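You operate a simulated robot arm through the tools that you are given. There is no shell and no other tool. Be economical: measure what you need, move in short steps, check, and stop when the job is done.

You run a simulated two-armed robot. Do the job below in one go: nothing can be reset, and whatever is moved stays where it is left.

JOB
Put two of the copper bridges from the top of the left bench on the upper shelf of the work table. Then open the dark drawer. Keep to this order.

The check looks at the end state, three seconds after you hand in, the way a careful person would. Anything else that was tipped, shoved, dropped, spilled or broken makes it a failure.

ROBOT AND FRAMES
Two 7-joint arms with fingered hands on one trunk, on a base that drives. Base frame: it is fixed to the floor where the robot stands at the start and does not move with it; the origin is under the middle of the robot, x ahead of it, y to its left, z up; the surface under the hand at the start is at about z = 820. Readings come in mm, degrees, newtons and seconds.
The left shoulder is at the start at [80, 198, 1440], the right one opposite. With the tool pointing down near the work surface each hand reaches from about 100 to 720 mm from the robot's upright axis, wherever it stands, measured 20 degrees to its own side. Places, roughly: dark drawer [800, -2600, 200]; upper shelf of the work table [-1300, -3400, 600]. Payload 4 kg a hand.
Tool frame (each hand has its own): the origin (TCP) lies between the finger pads and is the grasp point; the fingertips stand 26 mm ahead of it; z points along the fingers, y is the line along which they close. Largest opening 132 mm; the body of the gripper starts 73 mm behind the TCP. The gripper is a hand of 4 fingers: y runs from the thumb to the fingers, the wrist lies at [0, 0, -239] in the tool frame, and closing takes about 1.5 s.
Orientation is told as [roll, pitch, yaw] about the base's x, y, z axes, in that order, counted from this pose: with the fingers straight down and closing along the base's y, the tool's x points along the base's -x, its y along +y and its z along -z.

CONTROLS
- The arms move only by the tool servo_tool. It takes "left_commands", "right_commands" or both (then of equal length, played together; a hand with none holds still); each is a list of rows, each an object (a shift or turn left out is 0, a gripper value left out holds the last) with "translation": the shift along the tool's x, y, z in mm, a list of three; "delta_rot": the turn, a rotation vector about the tool's x, y, z in degrees, a list of three; "fingers": the finger opening in mm, from 0 to 132. In form: [{"translation": [tx, ty, tz], "delta_rot": [wx, wy, wz], "fingers": fingers}, ...]. A call has 1 to 8 rows; each row is the pose to reach, as a shift and turn from the pose commanded when the call began, along the tool's axes at that moment. Rows are played at 5 a second. More than 50 mm and 8.6 degrees between two rows, or a gripper value outside its range, and nothing of the call is played. A pose out of reach is approached as far as the arm can. The call stops where the force on the tool passes 40 N (or 10 N more than at its start, if that is more) or the arm is blocked; 0.2 s more then pass. The fingers move at their own pace (about 72 mm/s each) and stop on an object; they squeeze with about 21 N. The grip force told is the motor's: it shows also when the fingers shut on nothing. Time passes only in rows, and 0.2 s behind the last, so rows that repeat a pose let the fingers close. It gives the time, the measured TCP pose, the force on the tool (base axes), the opening and the grip force at its end, in the units of the frame above (readings bear some noise), with the torque about the TCP (base axes, N m) and any sound that the robot's microphone picked up, and new pictures: "views" is both (left out), scene, wrist or none (wrist: the cameras of the hands that moved).
- Cameras (640 x 400 px; columns grow to the right, rows downward): "scene" is now at [96.1, 35.9, 1598.5]; the picture's right is [0.47, -0.88, 0.00], its down [-0.69, -0.37, -0.63] and it looks along [0.55, 0.29, -0.78] (base axes); focal length 251 px, centre (320, 200). "left" rides on the left gripper at [-68, 2, -97] in its tool frame; the picture's right is [-0.02, -1.00, 0.00], its down [0.82, -0.02, -0.58] and it looks along [0.58, -0.01, 0.82] (tool axes); focal length 270 px, centre (320, 200). "right" rides on the right gripper at [68, 2, -97] in its tool frame; the picture's right is [-0.03, 1.00, 0.00], its down [-0.82, -0.02, -0.58] and it looks along [-0.58, -0.01, 0.82] (tool axes); focal length 270 px, centre (320, 200). There is no depth. A picture from a camera that has moved, and an enlarged one, comes with that camera's place and axes in the base frame and with its lens.
- move_column(by): slides the trunk up (or, below 0, down) by that many mm; the arms and the scene camera ride with it, the base frame stays. It gives what a move gives, with no picture.
- steer(legs): drives the robot by 1 to 6 legs, each [ahead, left, turn to the left] in mm, mm and degrees, along the robot's own axes; the way and the turn of a leg run together, so that a leg with both is an arc; at most 1500 mm and 180 degrees a leg. The arms and the cameras ride along, it lands a little off, and it stops where it bumps. It gives what a move gives, and a new picture of the scene camera.
- hand_shape(shape, hand): the hand has 4 fingers and takes this shape, open, in about a second: jaw (thumb against the fingers, like two jaws); tri (thumb and two fingers); tip (a fingertip pinch); poke (one finger out to press); point (the index stretched); flat (the hand flat); cup (the hand cupped); fist (a fist). The gripper value then closes the fingers along that shape, each until it touches; the sizes above hold for jaw. It gives what a move gives, with no picture.
- turn_head(pan, tilt): turns the head with the scene camera to pan (to the left, within 86 degrees either way) and tilt (down, from -29 to 69), counted from straight ahead of the robot. It gives what a move gives, and a new picture of the scene camera.
- close_up(camera, box): a new picture of the part [left, top, right, bottom] of that camera's present view, enlarged. The clock stands still meanwhile.
- hand_in(): hands the job in; it is judged then, once.

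Go step by step. Nothing tells you exact positions but the pictures and the camera data: compare them with the known pose of the tool, close in by small moves and look again before you grip or let go. The budget is 165 turns and 260 pictures, counting those below and the enlarged ones. Unless the task says otherwise, let go and move clear before handing in, and close with one line.

The tools are called by a JSON object that holds its "fn" and its "kwargs". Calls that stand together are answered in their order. servo_tool: Moves the arms, as the interface text tells. Its arguments: {"type":"object","properties":{"left_commands":{"type":"array","items":{"type":"object","properties":{"translation":{"type":"array","items":{"type":"number"}},"delta_rot":{"type":"array","items":{"type":"number"}},"fingers":{"type":"number"}}}},"right_commands":{"type":"array","items":{"type":"object","properties":{"translation":{"type":"array","items":{"type":"number"}},"delta_rot":{"type":"array","items":{"type":"number"}},"fingers":{"type":"number"}}}},"views":{"type":"string","enum":["both","scene","wrist","none"]}},"required":[]} The other tools are called the same way: move_column (by) slides the trunk up or down; hand_shape (shape, hand) gives the hand a shape; steer (legs) drives the base; turn_head (pan, tilt) turns the head that bears the scene camera; close_up (camera, box) takes an enlarged picture of a part of a camera's view; hand_in () hands the job in.

At the start:

```text
t: 0.0
left_eef_pos: [473.6, 395.2, 999.0]
left_orientation: [0.0, -0.1, 0.1]
left_contact_force: [0.7, -0.5, -0.2]
left_ft_torque: [-0.01, 0.0, 0.02]
left_grip_width: 132.0
left_finger_force: 0.0
left_shape: jaw
right_eef_pos: [633.2, -44.7, 1057.0]
right_orientation: [0.0, -0.1, -0.1]
right_contact_force: [0.6, -0.1, -0.3]
right_ft_torque: [-0.03, -0.01, 0.02]
right_grip_width: 131.9
right_finger_force: 0.1
right_shape: jaw
trunk travel left (down, up): [-750.0, 90.0]
robot x, y, heading: [-1.1, -1.0, -0.0]
head pan, tilt: [28.1, 51.3]
```

scene: 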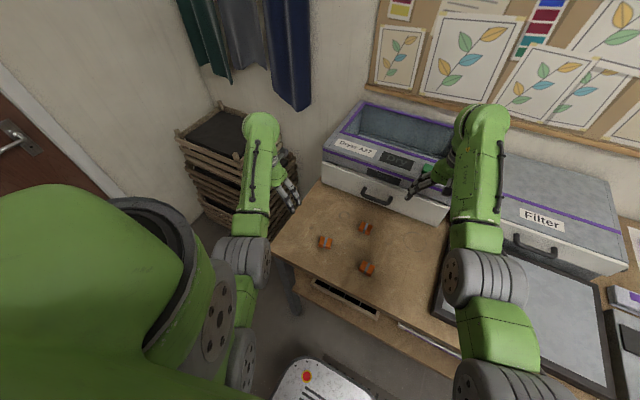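
right: 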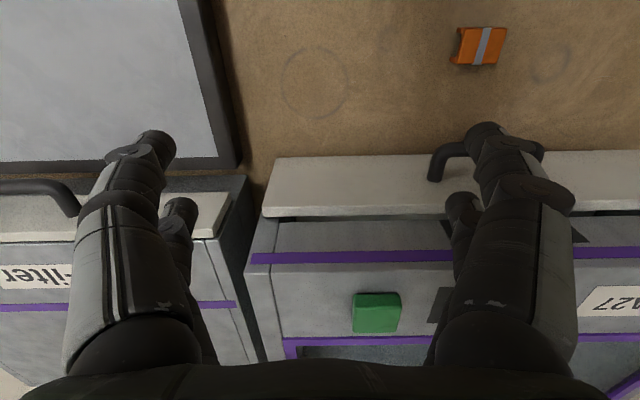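
left: 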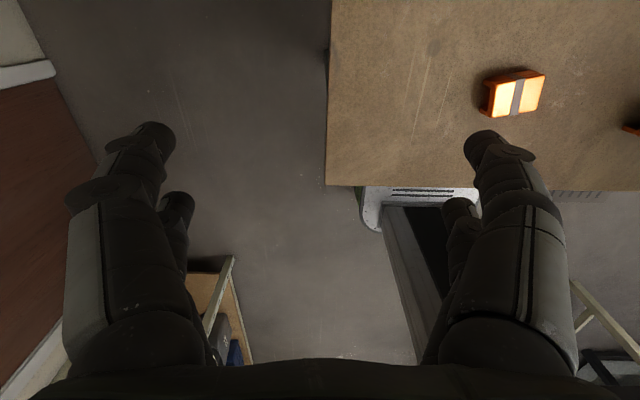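

I see three orange/copper pieces on the bench ahead, near [482,218], [603,119], [464,57]. I'll look closer to tell what they are.

{"fn": "close_up", "kwargs": {"camera": "scene", "box": [280, 190, 440, 290]}}

{"fn": "turn_head", "kwargs": {"pan": -40, "tilt": 30}}

{"fn": "turn_head", "kwargs": {"pan": -85, "tilt": 20}}

```text
4.00 times, centred on (360, 240) of scene
camera zoom: at [96.1, 35.9, 1598.5], right [0.47, -0.88, 0.0], down [-0.69, -0.37, -0.63], along [0.55, 0.29, -0.78], focal length 1002 px, centre (160, 40)
```

zoom: 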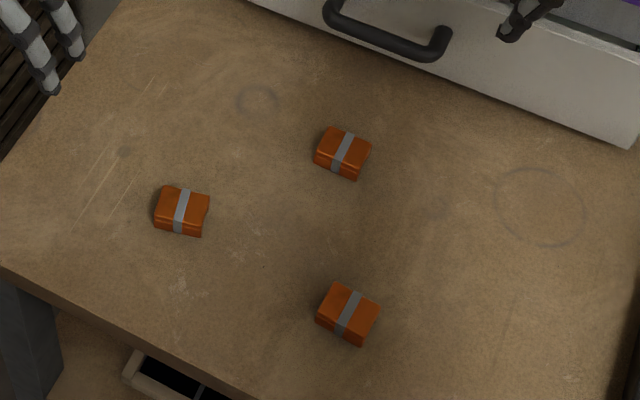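

```text
t: 1.4
left_eef_pos: [471.7, 396.5, 996.8]
left_orientation: [0.1, 0.0, 0.0]
left_contact_force: [-0.1, -0.3, 0.9]
left_ft_torque: [-0.02, 0.0, 0.02]
left_grip_width: 131.6
left_finger_force: 0.1
left_shape: jaw
right_eef_pos: [632.0, -44.7, 1056.8]
right_orientation: [0.1, -0.1, 0.0]
right_contact_force: [0.1, -0.3, 0.3]
right_ft_torque: [-0.03, 0.0, 0.0]
right_grip_width: 132.0
right_finger_force: 0.0
right_shape: jaw
trunk travel left (down, up): [-750.0, 90.0]
robot x, y, heading: [1.6, 1.5, 0.1]
head pan, tilt: [-40.0, 30.0]
camera scene: at [98.6, -57.9, 1629.8], right [-0.64, -0.77, 0.0], down [-0.38, 0.32, -0.87], along [0.66, -0.56, -0.5], focal length 251 px, centre (320, 200)
```

scene: 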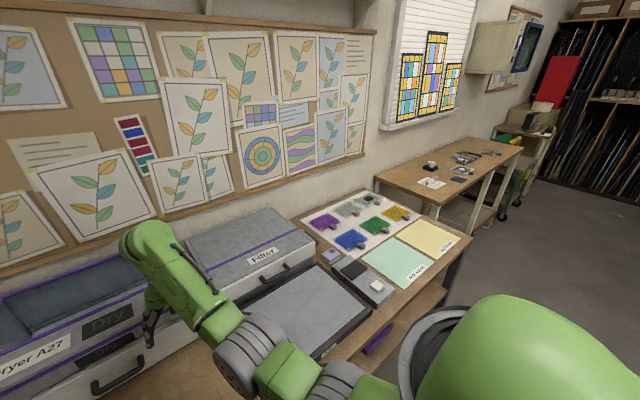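

```text
t: 2.5
left_eef_pos: [472.4, 398.3, 995.9]
left_orientation: [0.1, 0.0, 0.0]
left_contact_force: [0.6, 0.3, 0.8]
left_ft_torque: [0.01, -0.01, -0.01]
left_grip_width: 132.0
left_finger_force: 0.1
left_shape: jaw
right_eef_pos: [633.0, -45.8, 1056.8]
right_orientation: [0.0, 0.0, 0.0]
right_contact_force: [0.7, 0.1, -1.1]
right_ft_torque: [-0.02, -0.03, -0.01]
right_grip_width: 131.7
right_finger_force: 0.0
right_shape: jaw
trunk travel left (down, up): [-750.0, 90.0]
robot x, y, heading: [0.9, 0.8, 0.1]
head pan, tilt: [-85.0, 20.0]
camera scene: at [37.5, -92.5, 1645.8], right [-1.0, -0.09, 0.0], down [-0.03, 0.34, -0.94], along [0.08, -0.94, -0.34], focal length 251 px, centre (320, 200)
```

scene: 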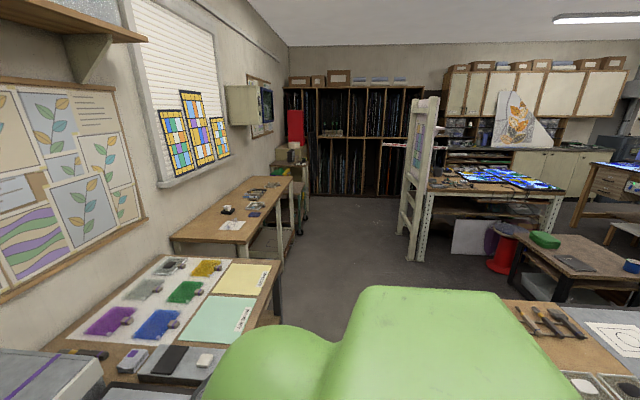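

The pieces are strapped copper bridges, and the work table is far behind on the right. I'll bring the left hand above the leftmost bridge at about [480,221].

{"fn": "servo_tool", "kwargs": {"left_commands": [{"translation": [-2, -45, 0]}, {"translation": [-4, -90, 0]}, {"translation": [-7, -135, 0]}, {"translation": [-7, -175, 0]}, {"translation": [-7, -175, 30]}, {"translation": [-7, -175, 30]}], "views": "wrist"}}

{"fn": "turn_head", "kwargs": {"pan": 10, "tilt": 60}}

```text
t: 3.9
left_eef_pos: [478.8, 221.3, 967.5]
left_orientation: [0.1, 0.0, 0.0]
left_contact_force: [-0.1, -0.5, -0.1]
left_ft_torque: [-0.06, 0.0, 0.01]
left_grip_width: 132.0
left_finger_force: 0.1
left_shape: jaw
right_eef_pos: [632.0, -44.3, 1056.2]
right_orientation: [0.1, 0.0, 0.0]
right_contact_force: [0.3, 0.4, -0.2]
right_ft_torque: [0.02, 0.02, -0.02]
right_grip_width: 131.8
right_finger_force: 0.1
right_shape: jaw
trunk travel left (down, up): [-750.0, 90.0]
robot x, y, heading: [0.4, -2.0, -0.1]
head pan, tilt: [-85.0, 20.0]
camera left: at [547.3, 222.7, 1063.8], right [0.02, -1.0, 0.0], down [-0.82, -0.02, 0.58], along [-0.58, -0.01, -0.82], focal length 270 px, centre (320, 200)
```

left: 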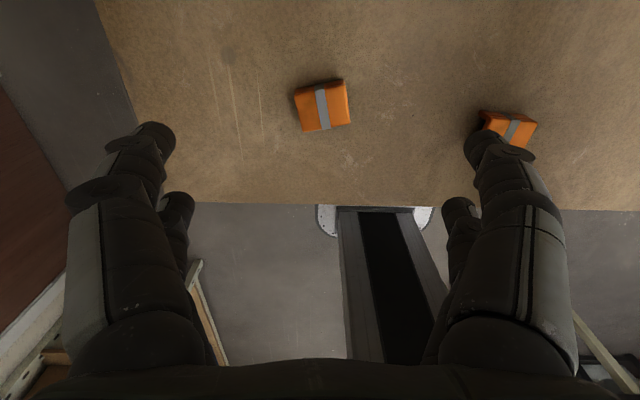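

```text
t: 5.6
left_eef_pos: [479.4, 221.6, 968.5]
left_orientation: [0.1, -0.2, -0.1]
left_contact_force: [-1.0, 0.0, 0.2]
left_ft_torque: [-0.01, -0.01, 0.0]
left_grip_width: 132.0
left_finger_force: 0.0
left_shape: jaw
right_eef_pos: [633.0, -45.0, 1056.2]
right_orientation: [0.0, 0.0, -0.1]
right_contact_force: [-0.1, -1.2, -0.4]
right_ft_torque: [-0.04, 0.02, -0.02]
right_grip_width: 132.0
right_finger_force: 0.1
right_shape: jaw
trunk travel left (down, up): [-750.0, 90.0]
robot x, y, heading: [0.2, 1.5, -0.1]
head pan, tilt: [10.0, 60.0]
camera scene: at [94.9, 11.7, 1587.7], right [0.17, -0.98, 0.0], down [-0.85, -0.15, -0.5], along [0.49, 0.09, -0.87], focal length 251 px, centre (320, 200)
```

scene: 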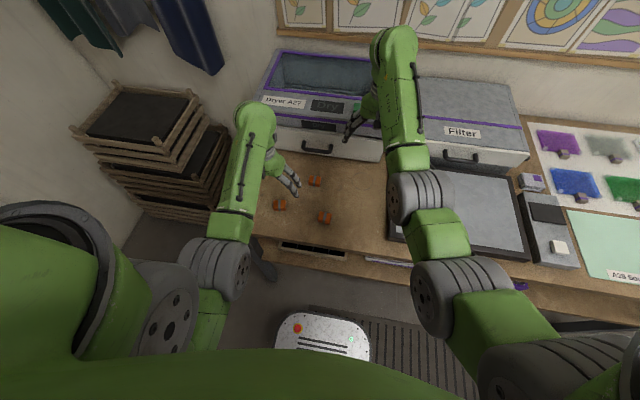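

The hand is above the bridge, which sits near [484,220] and is turned about 10° left. I'll zoom in to judge its shape and turn.

{"fn": "close_up", "kwargs": {"camera": "left", "box": [280, 66, 376, 146]}}

{"fn": "close_up", "kwargs": {"camera": "scene", "box": [256, 160, 352, 240]}}

```text
5.00 times, centred on (328, 106) of left
camera zoom: at [547.1, 222.4, 1064.3], right [0.02, -1.0, 0.0], down [-0.82, -0.02, 0.58], along [-0.58, -0.01, -0.82], focal length 1351 px, centre (280, 670)
```

zoom: 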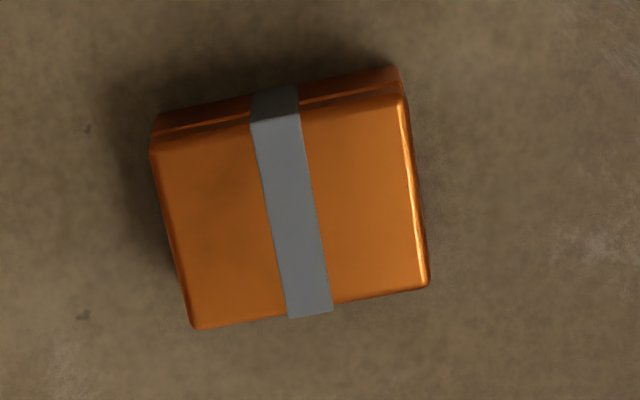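

```text
5.00 times, centred on (304, 200) of scene
camera zoom: at [94.9, 11.7, 1587.7], right [0.17, -0.98, 0.0], down [-0.85, -0.15, -0.5], along [0.49, 0.09, -0.87], focal length 1253 px, centre (400, 200)
```

zoom: 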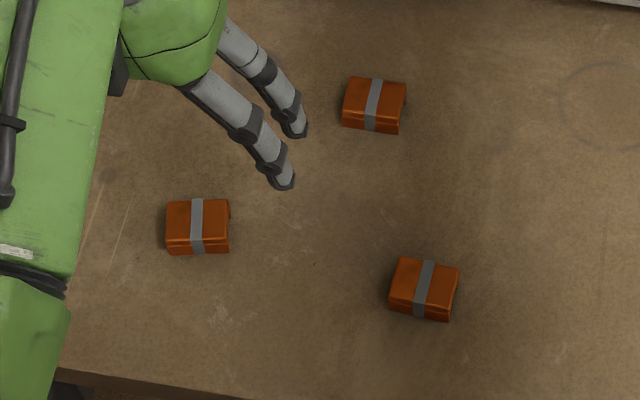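

The bridge is about 42 mm wide along y, yawed about 11°, centred near [481.5,219.5]. I'll align and descend most of the way, then check.

{"fn": "servo_tool", "kwargs": {"left_commands": [{"translation": [-2, -2, 0], "delta_rot": [0, 0, -6], "fingers": 90}, {"translation": [-2, -2, 30], "delta_rot": [0, 0, -11]}, {"translation": [-2, -2, 65], "delta_rot": [0, 0, -11]}, {"translation": [-2, -2, 80], "delta_rot": [0, 0, -11]}, {"translation": [-2, -2, 80], "delta_rot": [0, 0, -11]}], "views": "wrist"}}

{"fn": "close_up", "kwargs": {"camera": "scene", "box": [256, 160, 352, 240]}}

```text
t: 6.8
left_eef_pos: [482.3, 219.7, 886.4]
left_orientation: [0.0, -0.1, 11.0]
left_contact_force: [0.0, 0.2, 0.2]
left_ft_torque: [0.0, -0.03, 0.03]
left_grip_width: 90.5
left_finger_force: 0.0
left_shape: jaw
right_eef_pos: [632.2, -45.1, 1057.3]
right_orientation: [0.0, 0.0, 0.0]
right_contact_force: [0.3, -0.6, -0.7]
right_ft_torque: [0.0, 0.0, 0.03]
right_grip_width: 131.9
right_finger_force: 0.1
right_shape: jaw
trunk travel left (down, up): [-750.0, 90.0]
robot x, y, heading: [-3.1, -2.8, 0.4]
head pan, tilt: [10.0, 60.0]
camera left: at [548.7, 233.9, 983.9], right [0.21, -0.98, 0.0], down [-0.8, -0.18, 0.58], along [-0.56, -0.12, -0.82], focal length 270 px, centre (320, 200)
```

left: 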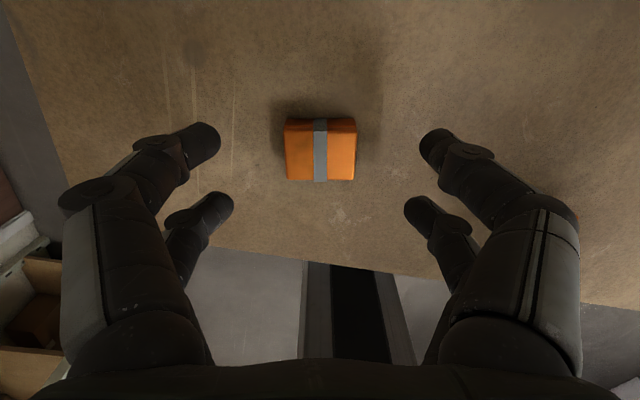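

```text
5.00 times, centred on (304, 200) of scene
camera zoom: at [94.7, 11.6, 1587.7], right [0.17, -0.98, 0.0], down [-0.85, -0.15, -0.5], along [0.49, 0.09, -0.87], focal length 1253 px, centre (400, 200)
```

zoom: 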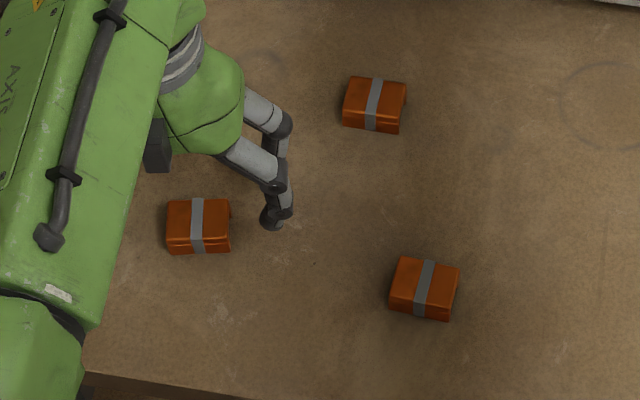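

It's aligned and centred between the fingers. I'll descend 37 mm and close.

{"fn": "servo_tool", "kwargs": {"left_commands": [{"translation": [0, 0, 20]}, {"translation": [0, 0, 36]}, {"translation": [0, 0, 36]}, {"translation": [0, 0, 36], "fingers": 20}, {"translation": [0, 0, 36], "fingers": 20}, {"translation": [0, 0, 36], "fingers": 20}, {"translation": [0, 0, 36], "fingers": 20}, {"translation": [0, 0, 36], "fingers": 20}], "views": "wrist"}}

```text
t: 8.6
left_eef_pos: [482.0, 219.4, 852.7]
left_orientation: [0.1, -0.1, 11.0]
left_contact_force: [-0.2, 0.5, 2.9]
left_ft_torque: [0.07, 0.07, 0.02]
left_grip_width: 19.9
left_finger_force: 21.0
left_shape: jaw
right_eef_pos: [633.2, -45.2, 1057.0]
right_orientation: [0.1, -0.1, 0.0]
right_contact_force: [-0.6, -0.2, 0.5]
right_ft_torque: [0.01, 0.0, -0.01]
right_grip_width: 132.0
right_finger_force: 0.1
right_shape: jaw
trunk travel left (down, up): [-750.0, 90.0]
robot x, y, heading: [0.2, -0.9, -0.2]
head pan, tilt: [10.0, 60.0]
camera left: at [548.9, 233.5, 948.5], right [0.21, -0.98, 0.0], down [-0.8, -0.18, 0.58], along [-0.56, -0.12, -0.82], focal length 270 px, centre (320, 200)
```

left: 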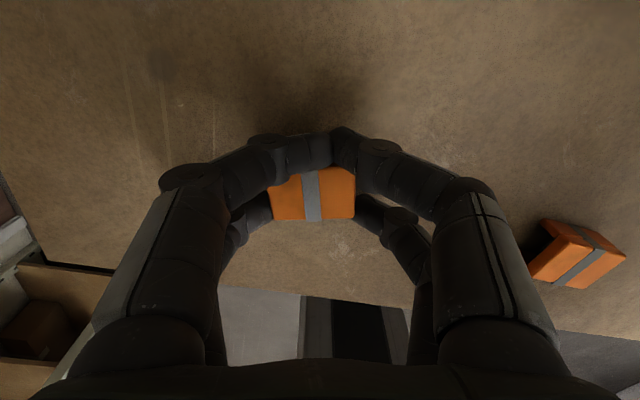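

The opening shows 20 mm, less than the bridge's width, so some fingers may have passed it. Zooming in.

{"fn": "close_up", "kwargs": {"camera": "left", "box": [216, 110, 408, 260]}}

{"fn": "close_up", "kwargs": {"camera": "scene", "box": [256, 160, 352, 240]}}

```text
2.67 times, centred on (312, 185) of left
camera zoom: at [548.9, 233.5, 948.5], right [0.21, -0.98, 0.0], down [-0.8, -0.18, 0.58], along [-0.56, -0.12, -0.82], focal length 721 px, centre (341, 240)
```

zoom: 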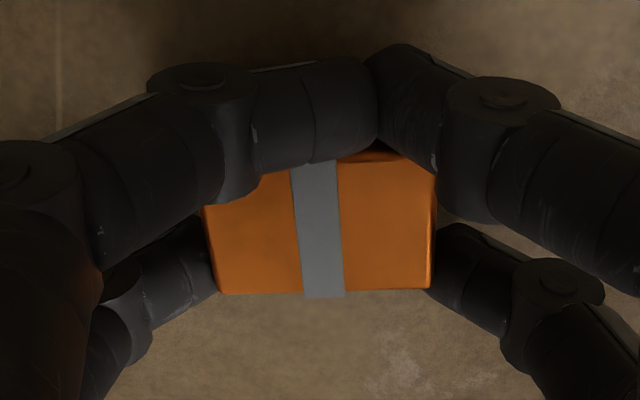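

```text
5.00 times, centred on (304, 200) of scene
camera zoom: at [94.8, 11.6, 1587.7], right [0.17, -0.98, 0.0], down [-0.85, -0.15, -0.5], along [0.49, 0.09, -0.87], focal length 1253 px, centre (400, 200)
```

zoom: 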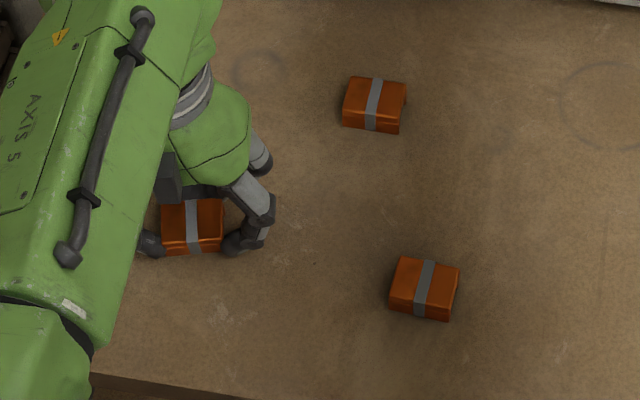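

The front finger pair passes the bridge's edge, so only the rear pair bears on it. I'll open, rise, and try the tip-pinch shape, which should bear at the centre.

{"fn": "servo_tool", "kwargs": {"left_commands": [{"fingers": 90}, {"fingers": 90}, {"fingers": 90}, {"fingers": 90}, {"translation": [0, 0, -30]}, {"translation": [0, 0, -70]}, {"translation": [0, 0, -70]}], "views": "none"}}

{"fn": "hand_shape", "kwargs": {"hand": "left", "shape": "tip"}}

{"fn": "servo_tool", "kwargs": {"left_commands": [{"translation": [0, 0, 0]}], "views": "both"}}

```text
t: 10.2
left_eef_pos: [481.4, 219.6, 922.5]
left_orientation: [0.1, 0.0, 10.9]
left_contact_force: [0.6, -0.2, -0.3]
left_ft_torque: [0.0, 0.0, -0.01]
left_grip_width: 89.8
left_finger_force: 0.1
left_shape: jaw
right_eef_pos: [633.4, -45.4, 1056.7]
right_orientation: [0.0, 0.0, 0.0]
right_contact_force: [-1.0, 0.9, -0.4]
right_ft_torque: [-0.01, 0.0, -0.02]
right_grip_width: 131.7
right_finger_force: 0.1
right_shape: jaw
trunk travel left (down, up): [-750.0, 90.0]
robot x, y, heading: [-2.2, 3.6, 0.2]
head pan, tilt: [10.0, 60.0]
```

```text
t: 11.1
left_eef_pos: [481.3, 219.4, 922.8]
left_orientation: [0.1, 0.0, 11.0]
left_contact_force: [0.6, 0.5, -0.8]
left_ft_torque: [0.05, 0.01, -0.01]
left_grip_width: 131.7
left_finger_force: 0.0
left_shape: tip
right_eef_pos: [633.4, -45.4, 1056.7]
right_orientation: [0.0, 0.0, 0.1]
right_contact_force: [0.1, -0.5, -0.6]
right_ft_torque: [0.0, 0.0, 0.01]
right_grip_width: 132.0
right_finger_force: 0.1
right_shape: jaw
trunk travel left (down, up): [-750.0, 90.0]
robot x, y, heading: [-3.1, -1.5, 0.1]
head pan, tilt: [10.0, 60.0]
```

```text
t: 11.5
left_eef_pos: [481.6, 218.7, 921.7]
left_orientation: [0.1, -0.1, 11.0]
left_contact_force: [-1.4, -0.5, -0.8]
left_ft_torque: [0.01, 0.0, 0.0]
left_grip_width: 132.0
left_finger_force: 0.0
left_shape: tip
right_eef_pos: [633.0, -44.5, 1056.7]
right_orientation: [0.0, 0.1, 0.0]
right_contact_force: [0.2, 0.8, -0.1]
right_ft_torque: [-0.03, 0.02, 0.0]
right_grip_width: 131.9
right_finger_force: 0.0
right_shape: jaw
trunk travel left (down, up): [-750.0, 90.0]
robot x, y, heading: [1.1, -2.7, 0.1]
head pan, tilt: [10.0, 60.0]
camera scene: at [95.0, 11.8, 1587.7], right [0.17, -0.98, 0.0], down [-0.85, -0.15, -0.5], along [0.49, 0.09, -0.87], focal length 251 px, centre (320, 200)
camera left: at [547.9, 233.7, 1018.4], right [0.21, -0.98, 0.0], down [-0.8, -0.18, 0.58], along [-0.56, -0.12, -0.82], focal length 270 px, centre (320, 200)
```

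scene: 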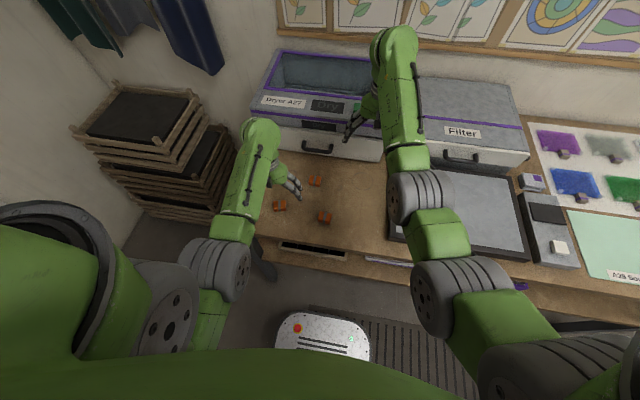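
left: 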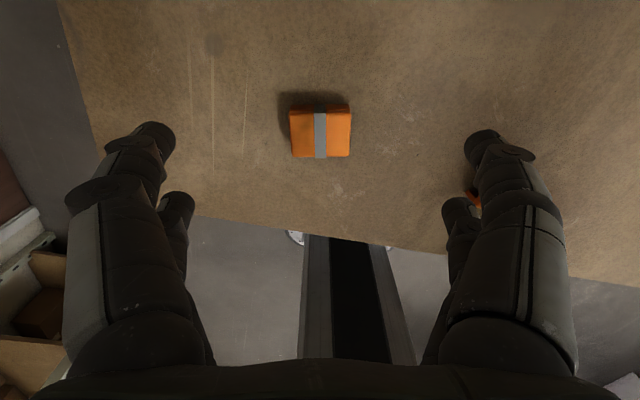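

The tip shape looks the same while open. I'll close it in the air to see which fingers meet and where.

{"fn": "servo_tool", "kwargs": {"left_commands": [{"fingers": 40}, {"fingers": 40}, {"fingers": 40}, {"fingers": 40}, {"fingers": 40}], "views": "wrist"}}

```text
t: 12.7
left_eef_pos: [481.6, 219.0, 922.3]
left_orientation: [0.2, -0.1, 11.1]
left_contact_force: [0.4, 0.2, 0.2]
left_ft_torque: [0.02, -0.01, -0.01]
left_grip_width: 40.3
left_finger_force: 0.0
left_shape: tip
right_eef_pos: [632.4, -45.9, 1057.5]
right_orientation: [-0.1, 0.0, 0.0]
right_contact_force: [-0.7, 0.7, -0.1]
right_ft_torque: [-0.03, -0.01, -0.04]
right_grip_width: 131.7
right_finger_force: 0.0
right_shape: jaw
trunk travel left (down, up): [-750.0, 90.0]
robot x, y, heading: [1.5, -3.3, -0.2]
head pan, tilt: [10.0, 60.0]
camera left: at [547.8, 233.7, 1018.4], right [0.21, -0.98, 0.0], down [-0.8, -0.18, 0.58], along [-0.56, -0.12, -0.82], focal length 270 px, centre (320, 200)
```

left: 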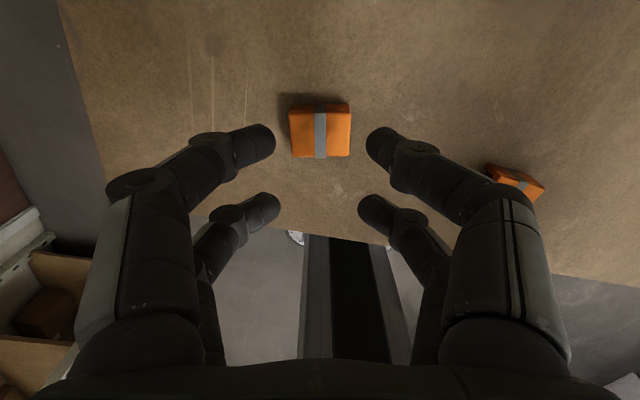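

The fingers sit about ±22 mm from the centre, so this bridge (31 x 42) is better gripped across its short side. Before choosing the grasp I'll look at the target shelf and the dark drawer from here.

{"fn": "turn_head", "kwargs": {"pan": -86, "tilt": 10}}

{"fn": "close_up", "kwargs": {"camera": "scene", "box": [400, 130, 600, 255]}}

{"fn": "close_up", "kwargs": {"camera": "scene", "box": [180, 130, 340, 230]}}

```text
t: 14.4
left_eef_pos: [481.4, 219.0, 921.7]
left_orientation: [0.1, -0.1, 11.0]
left_contact_force: [0.8, -0.3, -0.2]
left_ft_torque: [0.01, -0.02, 0.03]
left_grip_width: 40.3
left_finger_force: 0.0
left_shape: tip
right_eef_pos: [632.7, -45.0, 1057.2]
right_orientation: [-0.1, 0.0, 0.0]
right_contact_force: [-0.1, 0.4, 0.1]
right_ft_torque: [-0.03, -0.02, 0.0]
right_grip_width: 131.9
right_finger_force: 0.0
right_shape: jaw
trunk travel left (down, up): [-750.0, 90.0]
robot x, y, heading: [0.6, -2.4, -0.1]
head pan, tilt: [-85.9, 10.0]
camera scene: at [35.9, -92.6, 1662.1], right [-1.0, -0.07, 0.0], down [-0.01, 0.17, -0.98], along [0.07, -0.98, -0.17], focal length 251 px, centre (320, 200)
```

scene: 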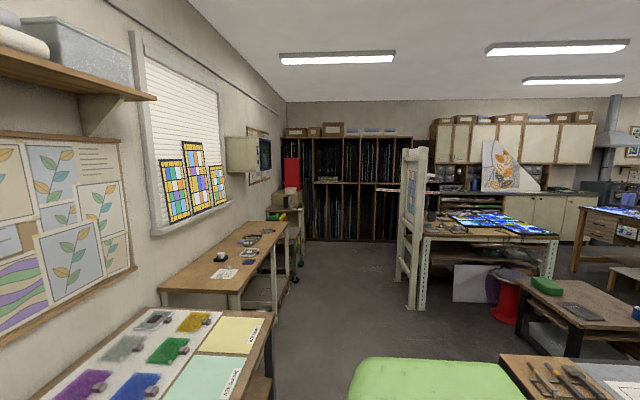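

```text
3.20 times, centred on (500, 192) of scene
camera zoom: at [35.9, -92.6, 1662.1], right [-1.0, -0.07, 0.0], down [-0.01, 0.17, -0.98], along [0.07, -0.98, -0.17], focal length 802 px, centre (-256, 224)
```

zoom: 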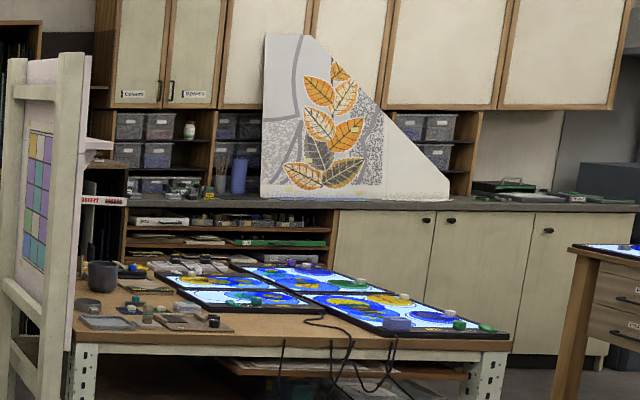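

```text
4.00 times, centred on (260, 180) of scene
camera zoom: at [35.9, -92.6, 1662.1], right [-1.0, -0.07, 0.0], down [-0.01, 0.17, -0.98], along [0.07, -0.98, -0.17], focal length 1002 px, centre (560, 280)
```

zoom: 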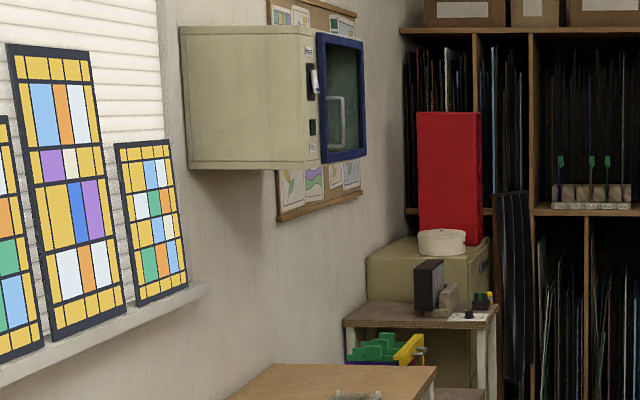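

The work table's shelf lies under its top, so the hand must come in slanted; the bridge should therefore be gripped with the hand tilted forward about 60°, pinched by the lower finger pair. I'll tilt the left hand above the bridge and look.

{"fn": "servo_tool", "kwargs": {"left_commands": [{"translation": [0, 0, -10], "delta_rot": [0, -7.5, 0], "fingers": 80}, {"translation": [0, 0, -20], "delta_rot": [0, -15, 0]}, {"translation": [0, 0, -30], "delta_rot": [0, -22.5, 0]}, {"translation": [0, 0, -30], "delta_rot": [0, -30, 0]}, {"translation": [0, 0, -30], "delta_rot": [0, -37.5, 0]}, {"translation": [0, 0, -30], "delta_rot": [0, -45, 0]}, {"translation": [0, 0, -30], "delta_rot": [0, -52.5, 0]}, {"translation": [0, 0, -30], "delta_rot": [0, -60, 0]}], "views": "wrist"}}

{"fn": "turn_head", "kwargs": {"pan": 10, "tilt": 60}}

```text
t: 16.2
left_eef_pos: [480.4, 220.9, 951.6]
left_orientation: [0.2, -60.3, 10.8]
left_contact_force: [0.6, 0.4, 1.0]
left_ft_torque: [-0.03, -0.02, -0.01]
left_grip_width: 79.5
left_finger_force: 0.0
left_shape: tip
right_eef_pos: [632.2, -45.3, 1058.0]
right_orientation: [0.1, 0.0, 0.0]
right_contact_force: [-0.4, 0.1, -1.0]
right_ft_torque: [0.02, -0.02, 0.01]
right_grip_width: 131.9
right_finger_force: 0.1
right_shape: jaw
trunk travel left (down, up): [-750.0, 90.0]
robot x, y, heading: [2.4, -3.3, -0.3]
head pan, tilt: [-85.9, 10.0]
camera left: at [431.6, 211.5, 1059.3], right [0.2, -0.98, 0.02], down [-0.89, -0.19, -0.42], along [0.42, 0.07, -0.91], focal length 270 px, centre (320, 200)
```

left: 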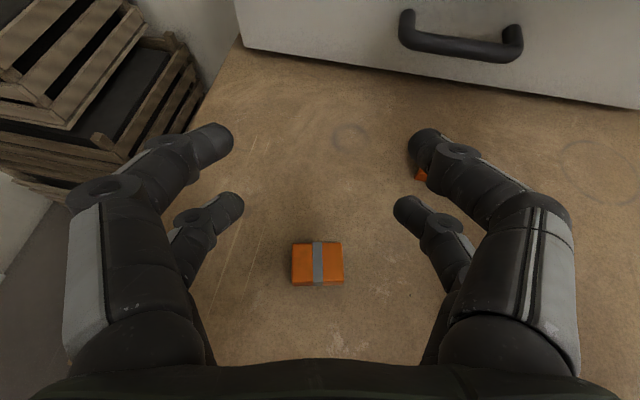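

```text
t: 18.0
left_eef_pos: [481.1, 220.1, 951.9]
left_orientation: [0.3, -60.1, 10.8]
left_contact_force: [0.6, -0.5, -0.1]
left_ft_torque: [-0.01, -0.01, -0.01]
left_grip_width: 79.8
left_finger_force: 0.0
left_shape: tip
right_eef_pos: [633.2, -45.8, 1057.5]
right_orientation: [-0.1, 0.1, -0.1]
right_contact_force: [0.4, 0.4, -0.7]
right_ft_torque: [-0.01, 0.0, 0.02]
right_grip_width: 132.0
right_finger_force: 0.0
right_shape: jaw
trunk travel left (down, up): [-750.0, 90.0]
robot x, y, heading: [-1.8, -0.8, -0.3]
head pan, tilt: [10.0, 60.0]
camera scene: at [94.9, 11.7, 1587.7], right [0.17, -0.98, 0.0], down [-0.85, -0.15, -0.5], along [0.49, 0.09, -0.87], focal length 251 px, centre (320, 200)
```

scene: 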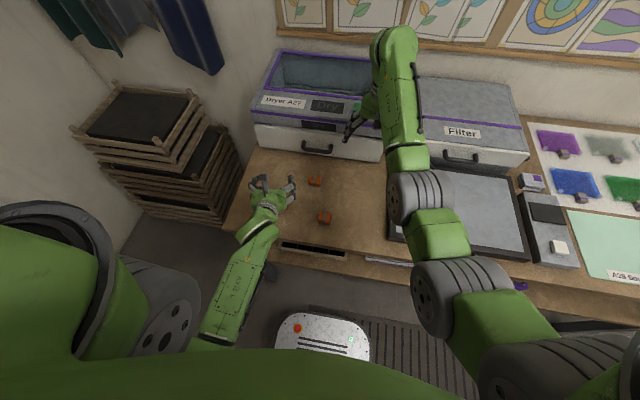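

The hand tilts fine and the bridge lies under it. I'll descend 65 mm and check.

{"fn": "servo_tool", "kwargs": {"left_commands": [{"translation": [28, 0, 16]}, {"translation": [56, 0, 32.5]}, {"translation": [56, 0, 32.5]}], "views": "wrist"}}

{"fn": "close_up", "kwargs": {"camera": "scene", "box": [240, 160, 352, 240]}}

```text
t: 18.8
left_eef_pos: [481.8, 219.7, 886.4]
left_orientation: [0.1, -60.1, 10.8]
left_contact_force: [-1.3, -0.1, -0.5]
left_ft_torque: [0.01, 0.01, 0.01]
left_grip_width: 79.3
left_finger_force: 0.0
left_shape: tip
right_eef_pos: [632.7, -46.0, 1056.6]
right_orientation: [0.0, 0.1, 0.0]
right_contact_force: [-0.2, -0.1, -0.8]
right_ft_torque: [0.0, 0.0, -0.02]
right_grip_width: 132.0
right_finger_force: 0.2
right_shape: jaw
trunk travel left (down, up): [-750.0, 90.0]
robot x, y, heading: [1.1, 1.2, 0.1]
head pan, tilt: [10.0, 60.0]
camera left: at [431.8, 211.2, 993.9], right [0.2, -0.98, 0.02], down [-0.89, -0.19, -0.42], along [0.41, 0.07, -0.91], focal length 270 px, centre (320, 200)
```

left: 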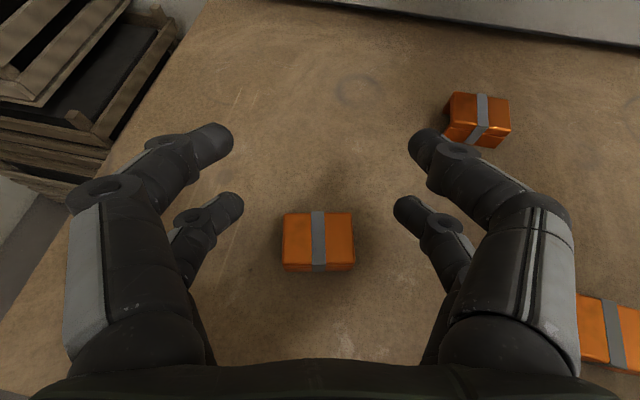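

```text
5.00 times, centred on (296, 200) of scene
camera zoom: at [94.5, 11.6, 1587.7], right [0.17, -0.98, 0.0], down [-0.85, -0.15, -0.5], along [0.49, 0.09, -0.87], focal length 1253 px, centre (440, 200)
```

zoom: 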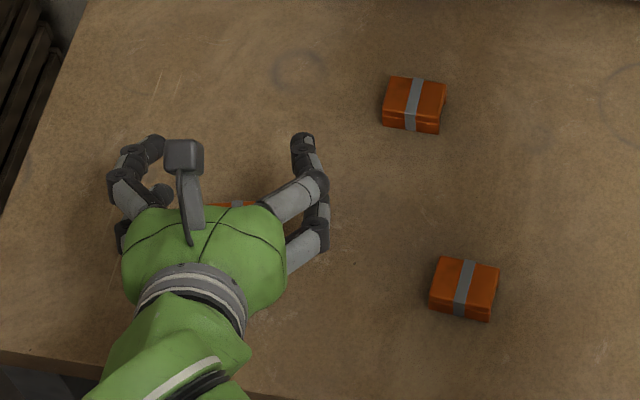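

The bridge is centred between the lower pair, with the hand about 6 mm too far ahead. I'll go down 21 mm, back 6, and then close.

{"fn": "servo_tool", "kwargs": {"left_commands": [{"translation": [3, 0, -5]}, {"translation": [21.2, 0, 5.3]}, {"translation": [21.2, 0, 5.3]}], "views": "wrist"}}

```text
t: 19.6
left_eef_pos: [476.4, 218.1, 865.4]
left_orientation: [0.1, -60.0, 10.8]
left_contact_force: [-0.5, -0.5, -0.5]
left_ft_torque: [-0.02, -0.03, 0.04]
left_grip_width: 79.3
left_finger_force: 0.0
left_shape: tip
right_eef_pos: [632.9, -44.9, 1057.0]
right_orientation: [0.0, -0.1, 0.0]
right_contact_force: [0.2, -0.6, 0.1]
right_ft_torque: [0.01, -0.01, 0.03]
right_grip_width: 131.9
right_finger_force: 0.1
right_shape: jaw
trunk travel left (down, up): [-750.0, 90.0]
robot x, y, heading: [2.4, 1.6, -0.0]
head pan, tilt: [10.0, 60.0]
camera left: at [426.6, 210.3, 972.5], right [0.2, -0.98, 0.02], down [-0.89, -0.19, -0.42], along [0.41, 0.07, -0.91], focal length 270 px, centre (320, 200)
```

left: 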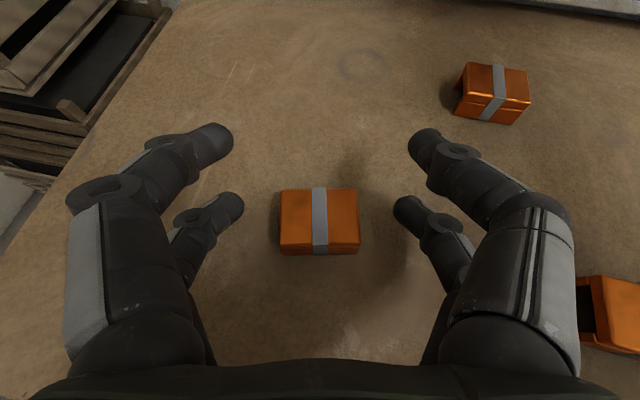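

One of the other bridges shows a dark opening at its side; I'll check whether the ends are hollow before gripping them.

{"fn": "close_up", "kwargs": {"camera": "left", "box": [400, 40, 640, 190]}}

{"fn": "close_up", "kwargs": {"camera": "left", "box": [240, 150, 400, 270]}}

{"fn": "close_up", "kwargs": {"camera": "left", "box": [544, 250, 640, 370]}}

```text
2.67 times, centred on (520, 115) of left
camera zoom: at [426.6, 210.3, 972.5], right [0.2, -0.98, 0.02], down [-0.89, -0.19, -0.42], along [0.41, 0.07, -0.91], focal length 721 px, centre (-213, 427)
```

zoom: 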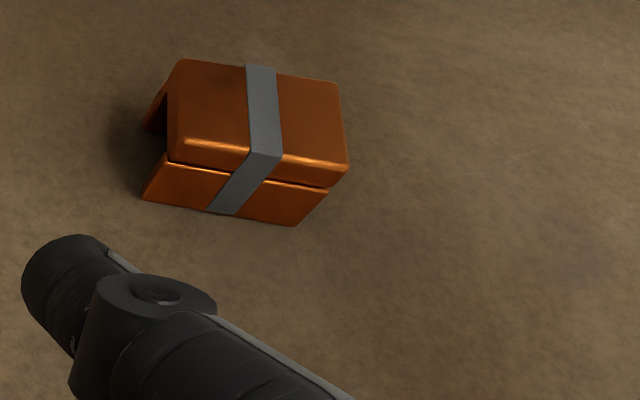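

```text
3.33 times, centred on (320, 210) of left
camera zoom: at [426.6, 210.3, 972.5], right [0.2, -0.98, 0.02], down [-0.89, -0.19, -0.42], along [0.41, 0.07, -0.91], focal length 901 px, centre (320, 167)
```

zoom: 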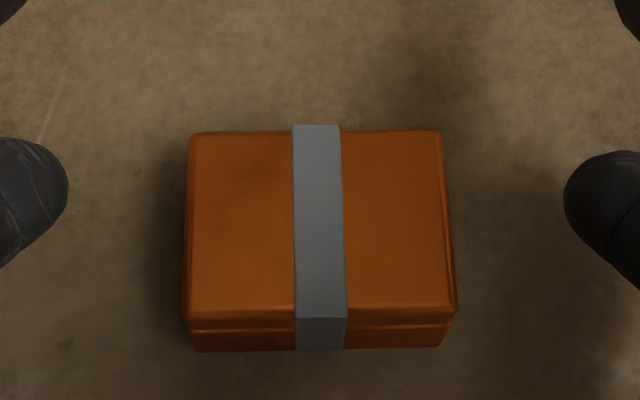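

```text
3.33 times, centred on (592, 310) of left
camera zoom: at [426.6, 210.3, 972.5], right [0.2, -0.98, 0.02], down [-0.89, -0.19, -0.42], along [0.41, 0.07, -0.91], focal length 901 px, centre (-587, -167)
```

zoom: 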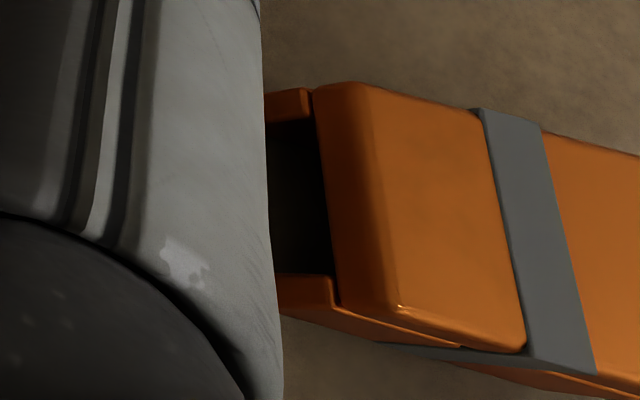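

The bridges are tunnels open at their y ends, so the solid walls face ±x; I should grip across x with the hand heading along y. I'll lift and swing the left hand to head toward -y.

{"fn": "servo_tool", "kwargs": {"left_commands": [{"translation": [-37, 0, -21]}, {"translation": [-74, 0, -42]}, {"translation": [-74, 0, -42], "delta_rot": [6.5, 0, 3.75]}, {"translation": [-74, 0, -42], "delta_rot": [13, 0, 7.5]}, {"translation": [-74, 0, -42], "delta_rot": [19.5, 0, 11.25]}, {"translation": [-74, 0, -42], "delta_rot": [26, 0, 15]}, {"translation": [-74, 0, -42], "delta_rot": [32.5, 0, 18.75]}, {"translation": [-74, 0, -42], "delta_rot": [39, 0, 22.5]}], "views": "none"}}

{"fn": "servo_tool", "kwargs": {"left_commands": [{"delta_rot": [6.5, 0, 3.75]}, {"delta_rot": [13, 0, 7.5]}, {"delta_rot": [19.5, 0, 11.25]}, {"delta_rot": [26, 0, 15]}, {"delta_rot": [32.5, 0, 18.75]}, {"delta_rot": [39, 0, 22.5]}, {"delta_rot": [39, 0, 22.5]}], "views": "both"}}

```text
t: 20.9
left_eef_pos: [465.6, 135.5, 940.7]
left_orientation: [-0.8, -59.0, -24.6]
left_contact_force: [-0.1, 0.8, -1.0]
left_ft_torque: [-0.03, -0.03, 0.03]
left_grip_width: 80.1
left_finger_force: 0.0
left_shape: tip
right_eef_pos: [633.3, -45.8, 1055.3]
right_orientation: [0.0, 0.1, 0.0]
right_contact_force: [0.3, -0.2, -0.2]
right_ft_torque: [0.02, 0.01, -0.03]
right_grip_width: 131.8
right_finger_force: 0.0
right_shape: jaw
trunk travel left (down, up): [-750.0, 90.0]
robot x, y, heading: [-3.3, -0.1, 0.0]
head pan, tilt: [10.0, 60.0]
stopped in row 6 (left hand): the arm was blocked; the commanded pose is now the measured one
```

```text
t: 21.5
left_eef_pos: [446.1, 70.6, 936.3]
left_orientation: [-3.0, -58.7, -48.5]
left_contact_force: [-0.6, 0.3, 0.2]
left_ft_torque: [0.0, -0.01, 0.01]
left_grip_width: 79.9
left_finger_force: 0.1
left_shape: tip
right_eef_pos: [633.4, -45.6, 1053.7]
right_orientation: [0.0, 0.1, 0.1]
right_contact_force: [0.2, 0.4, 0.0]
right_ft_torque: [-0.04, -0.01, -0.01]
right_grip_width: 132.0
right_finger_force: 0.0
right_shape: jaw
trunk travel left (down, up): [-750.0, 90.0]
robot x, y, heading: [-0.0, -3.8, -0.1]
head pan, tilt: [10.0, 60.0]
stopped in row 3 (left hand): the arm was blocked; the commanded pose is now the measured one
camera scene: at [96.5, 11.8, 1585.4], right [0.17, -0.98, 0.0], down [-0.85, -0.15, -0.5], along [0.49, 0.09, -0.87], focal length 251 px, centre (320, 200)
camera left: at [419.2, 110.2, 1043.5], right [-0.77, -0.64, 0.05], down [-0.6, 0.69, -0.4], along [0.22, -0.33, -0.92], focal length 270 px, centre (320, 200)
```

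scene: 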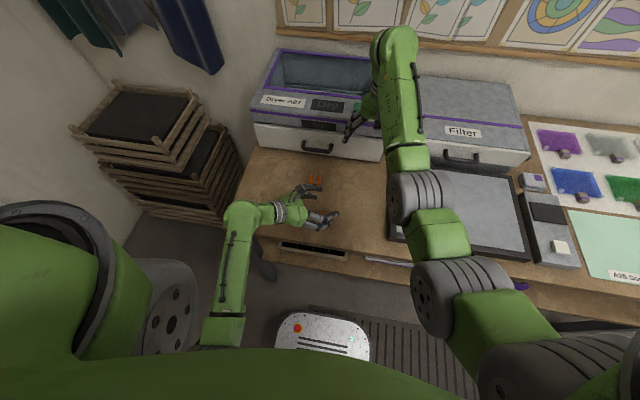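
left: 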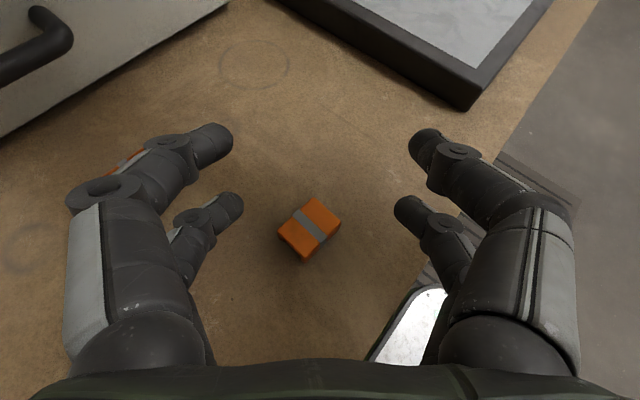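

The arm can't swing that far to the right from here, but with the base shifted left and turned right it should. I'll first raise the left hand and pull the right hand back toward the robot.

{"fn": "servo_tool", "kwargs": {"left_commands": [{"translation": [-30, 0, -17]}, {"translation": [-60, 0, -35]}, {"translation": [-60, 0, -35]}, {"translation": [-60, 0, -35]}, {"translation": [-60, 0, -35]}], "right_commands": [{"translation": [50, 0, 0]}, {"translation": [100, 0, 0]}, {"translation": [150, 0, 0]}, {"translation": [200, 0, 0]}, {"translation": [240, 0, 0]}], "views": "none"}}

{"fn": "turn_head", "kwargs": {"pan": 70, "tilt": 50}}

```text
t: 22.8
left_eef_pos: [439.0, 67.8, 1000.5]
left_orientation: [-2.8, -57.7, -50.1]
left_contact_force: [-29.2, 1.0, 0.5]
left_ft_torque: [-0.05, -0.6, -1.28]
left_grip_width: 84.2
left_finger_force: 0.0
left_shape: tip
right_eef_pos: [413.6, -45.6, 1038.4]
right_orientation: [-0.2, -1.8, -0.9]
right_contact_force: [29.5, -1.7, 0.1]
right_ft_torque: [-0.06, -0.48, -2.0]
right_grip_width: 131.8
right_finger_force: 0.0
right_shape: jaw
right hand out of reach, approached as far as the arm can: row 4, 5
trunk travel left (down, up): [-750.0, 90.0]
robot x, y, heading: [-1.1, 1.1, -0.1]
head pan, tilt: [10.0, 60.0]
stopped in row 5 (left hand): the force on the tool passed its limit at 47 N (the readings are from after the stop); the commanded pose is now the measured one
```

```text
t: 24.1
left_eef_pos: [440.3, 69.6, 1000.0]
left_orientation: [-2.7, -57.6, -50.0]
left_contact_force: [-35.2, 3.6, -6.9]
left_ft_torque: [0.17, -1.1, -1.72]
left_grip_width: 84.6
left_finger_force: 0.1
left_shape: tip
right_eef_pos: [414.4, -42.7, 1034.9]
right_orientation: [0.0, -1.3, -0.6]
right_contact_force: [35.5, -3.6, 6.2]
right_ft_torque: [0.43, -0.32, -2.43]
right_grip_width: 131.6
right_finger_force: 0.1
right_shape: jaw
trunk travel left (down, up): [-750.0, 90.0]
robot x, y, heading: [2.5, -0.9, -0.0]
head pan, tilt: [70.0, 50.0]
camera scene: at [55.3, 72.3, 1600.3], right [0.94, -0.34, 0.0], down [-0.26, -0.72, -0.64], along [0.22, 0.6, -0.77], focal length 251 px, centre (320, 200)
```

scene: 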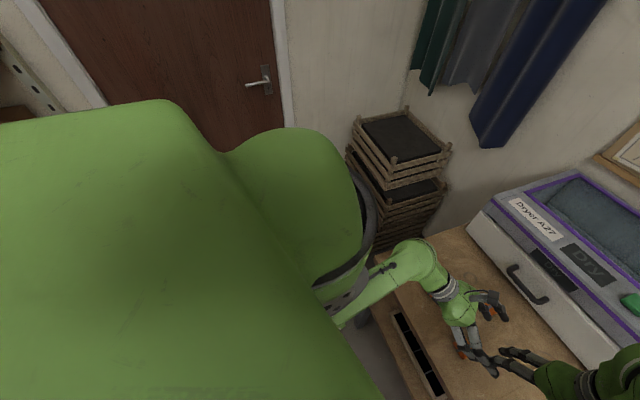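

The two hands touched each other; nothing else was hit. I'll part them: right hand forward and out to the right, left hand out to the left.

{"fn": "servo_tool", "kwargs": {"left_commands": [{"translation": [0, 0, 0]}, {"translation": [0, 20, -10]}, {"translation": [0, 20, -40]}, {"translation": [0, 20, -70]}, {"translation": [0, 20, -70]}], "right_commands": [{"translation": [-40, -15, 0]}, {"translation": [-40, -60, 0]}, {"translation": [-40, -105, 0]}, {"translation": [-20, -150, 0]}, {"translation": [0, -180, 0]}], "views": "both"}}

```text
t: 25.0
left_eef_pos: [417.3, 47.2, 1039.5]
left_orientation: [1.1, -58.6, -64.3]
left_contact_force: [0.8, 0.6, 0.1]
left_ft_torque: [0.05, 0.0, 0.02]
left_grip_width: 80.1
left_finger_force: 0.0
left_shape: tip
right_eef_pos: [443.4, -167.1, 1032.5]
right_orientation: [0.1, -1.4, -0.6]
right_contact_force: [0.4, -0.6, 0.8]
right_ft_torque: [0.01, -0.02, 0.03]
right_grip_width: 132.0
right_finger_force: 0.2
right_shape: jaw
right hand out of reach, approached as far as the arm can: row 4
trunk travel left (down, up): [-750.0, 90.0]
robot x, y, heading: [0.4, -0.4, 0.2]
head pan, tilt: [70.0, 50.0]
stopped in row 4 (left hand): the arm was blocked; the commanded pose is now the measured one
camera scene: at [53.6, 71.0, 1599.2], right [0.94, -0.34, 0.0], down [-0.26, -0.72, -0.64], along [0.22, 0.6, -0.77], focal length 251 px, centre (320, 200)
camera right: at [372.3, -163.6, 1127.9], right [0.03, 1.0, 0.0], down [0.8, -0.03, 0.6], along [0.6, -0.02, -0.8], focal length 270 px, centre (320, 200)
camera left: at [397.2, 89.4, 1148.1], right [-0.89, -0.46, 0.01], down [-0.42, 0.81, -0.4], along [0.17, -0.36, -0.92], focal length 270 px, centre (320, 200)
```

scene: 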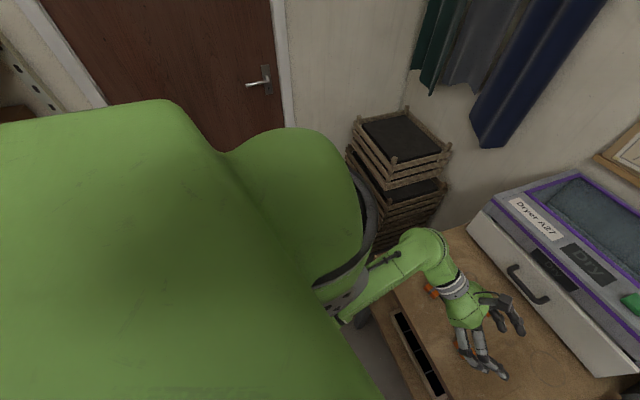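
right: 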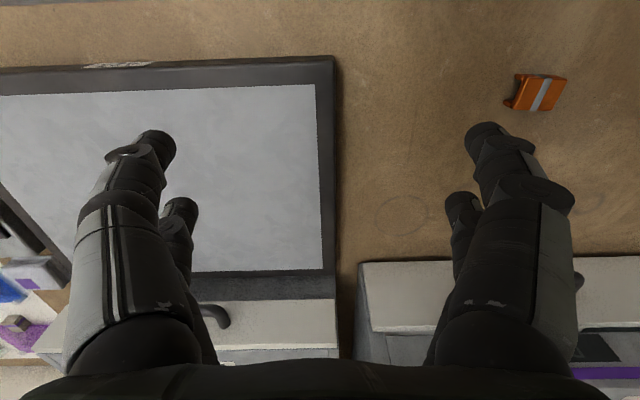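
left: 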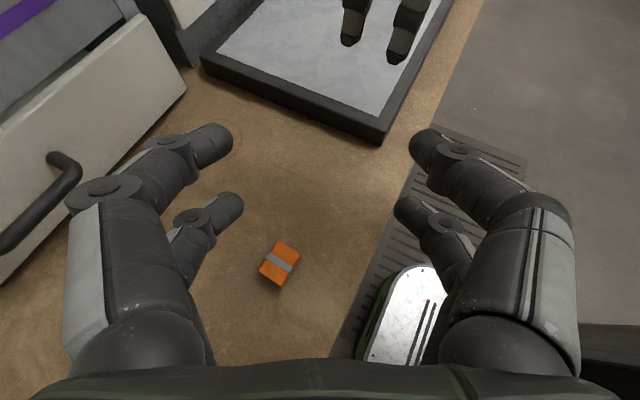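

The left hand now sits at yaw -64 near the middle bridge [464,57], so it may reach this one from here. I'll turn it further and bring it above that bridge.

{"fn": "servo_tool", "kwargs": {"left_commands": [{"translation": [12, 12, 9], "delta_rot": [5.2, 0, 3]}, {"translation": [24, 24, 18], "delta_rot": [10.4, 0, 6]}, {"translation": [36, 36, 27], "delta_rot": [15.6, 0, 9]}, {"translation": [47, 48, 37], "delta_rot": [20.8, 0, 12]}, {"translation": [47, 48, 37], "delta_rot": [20.8, 0, 12]}], "views": "wrist"}}

```text
t: 26.2
left_eef_pos: [464.6, 64.4, 980.2]
left_orientation: [-0.4, -58.6, -87.0]
left_contact_force: [-0.7, -0.5, 0.9]
left_ft_torque: [0.0, -0.04, 0.03]
left_grip_width: 80.0
left_finger_force: 0.1
left_shape: tip
right_eef_pos: [443.8, -165.3, 1032.0]
right_orientation: [-0.1, -1.4, -0.4]
right_contact_force: [0.7, -0.4, 0.0]
right_ft_torque: [0.01, 0.01, 0.03]
right_grip_width: 132.1
right_finger_force: 0.1
right_shape: jaw
trunk travel left (down, up): [-750.0, 90.0]
robot x, y, heading: [0.5, 1.9, 0.3]
head pan, tilt: [70.0, 50.0]
camera left: at [464.8, 110.8, 1088.6], right [-1.0, -0.06, 0.03], down [-0.06, 0.92, -0.4], along [0.0, -0.4, -0.92], focal length 270 px, centre (320, 200)
```

left: 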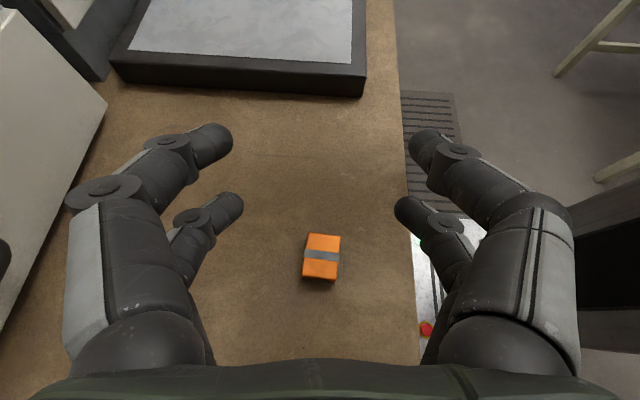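

That works: the hand is at yaw -87 above the bridge, which is at about [461,60], yawed about -92. I'll refine and descend to z 885.

{"fn": "servo_tool", "kwargs": {"left_commands": [{"translation": [27, -3.7, 17], "delta_rot": [4.3, -1.4, 2.5]}, {"translation": [54, -3.7, 34], "delta_rot": [4.3, -1.4, 2.5]}, {"translation": [80, -3.7, 51], "delta_rot": [4.3, -1.4, 2.5]}, {"translation": [80, -3.7, 51], "delta_rot": [4.3, -1.4, 2.5]}], "views": "wrist"}}

```text
t: 27.2
left_eef_pos: [461.3, 61.9, 885.2]
left_orientation: [-0.7, -59.9, -91.7]
left_contact_force: [0.3, 0.1, 0.1]
left_ft_torque: [0.03, -0.02, 0.02]
left_grip_width: 79.9
left_finger_force: 0.0
left_shape: tip
right_eef_pos: [445.6, -166.6, 1032.6]
right_orientation: [0.1, -1.2, -0.5]
right_contact_force: [1.0, 0.6, 0.2]
right_ft_torque: [0.03, 0.01, -0.04]
right_grip_width: 131.8
right_finger_force: 0.0
right_shape: jaw
trunk travel left (down, up): [-750.0, 90.0]
robot x, y, heading: [-0.5, -1.2, 0.0]
head pan, tilt: [70.0, 50.0]
camera left: at [465.6, 111.3, 992.1], right [-1.0, 0.03, 0.03], down [0.01, 0.91, -0.42], along [-0.04, -0.42, -0.91], focal length 270 px, centre (320, 200)
```

left: 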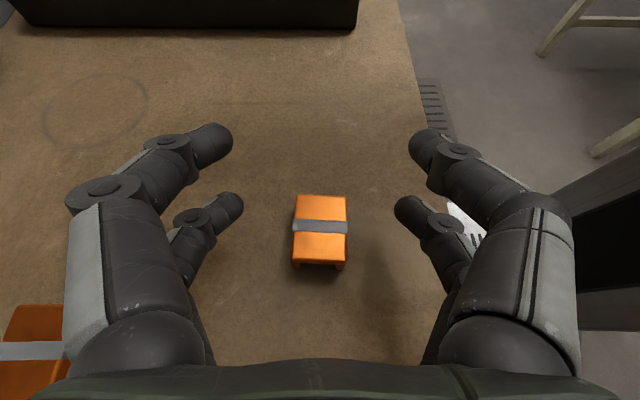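

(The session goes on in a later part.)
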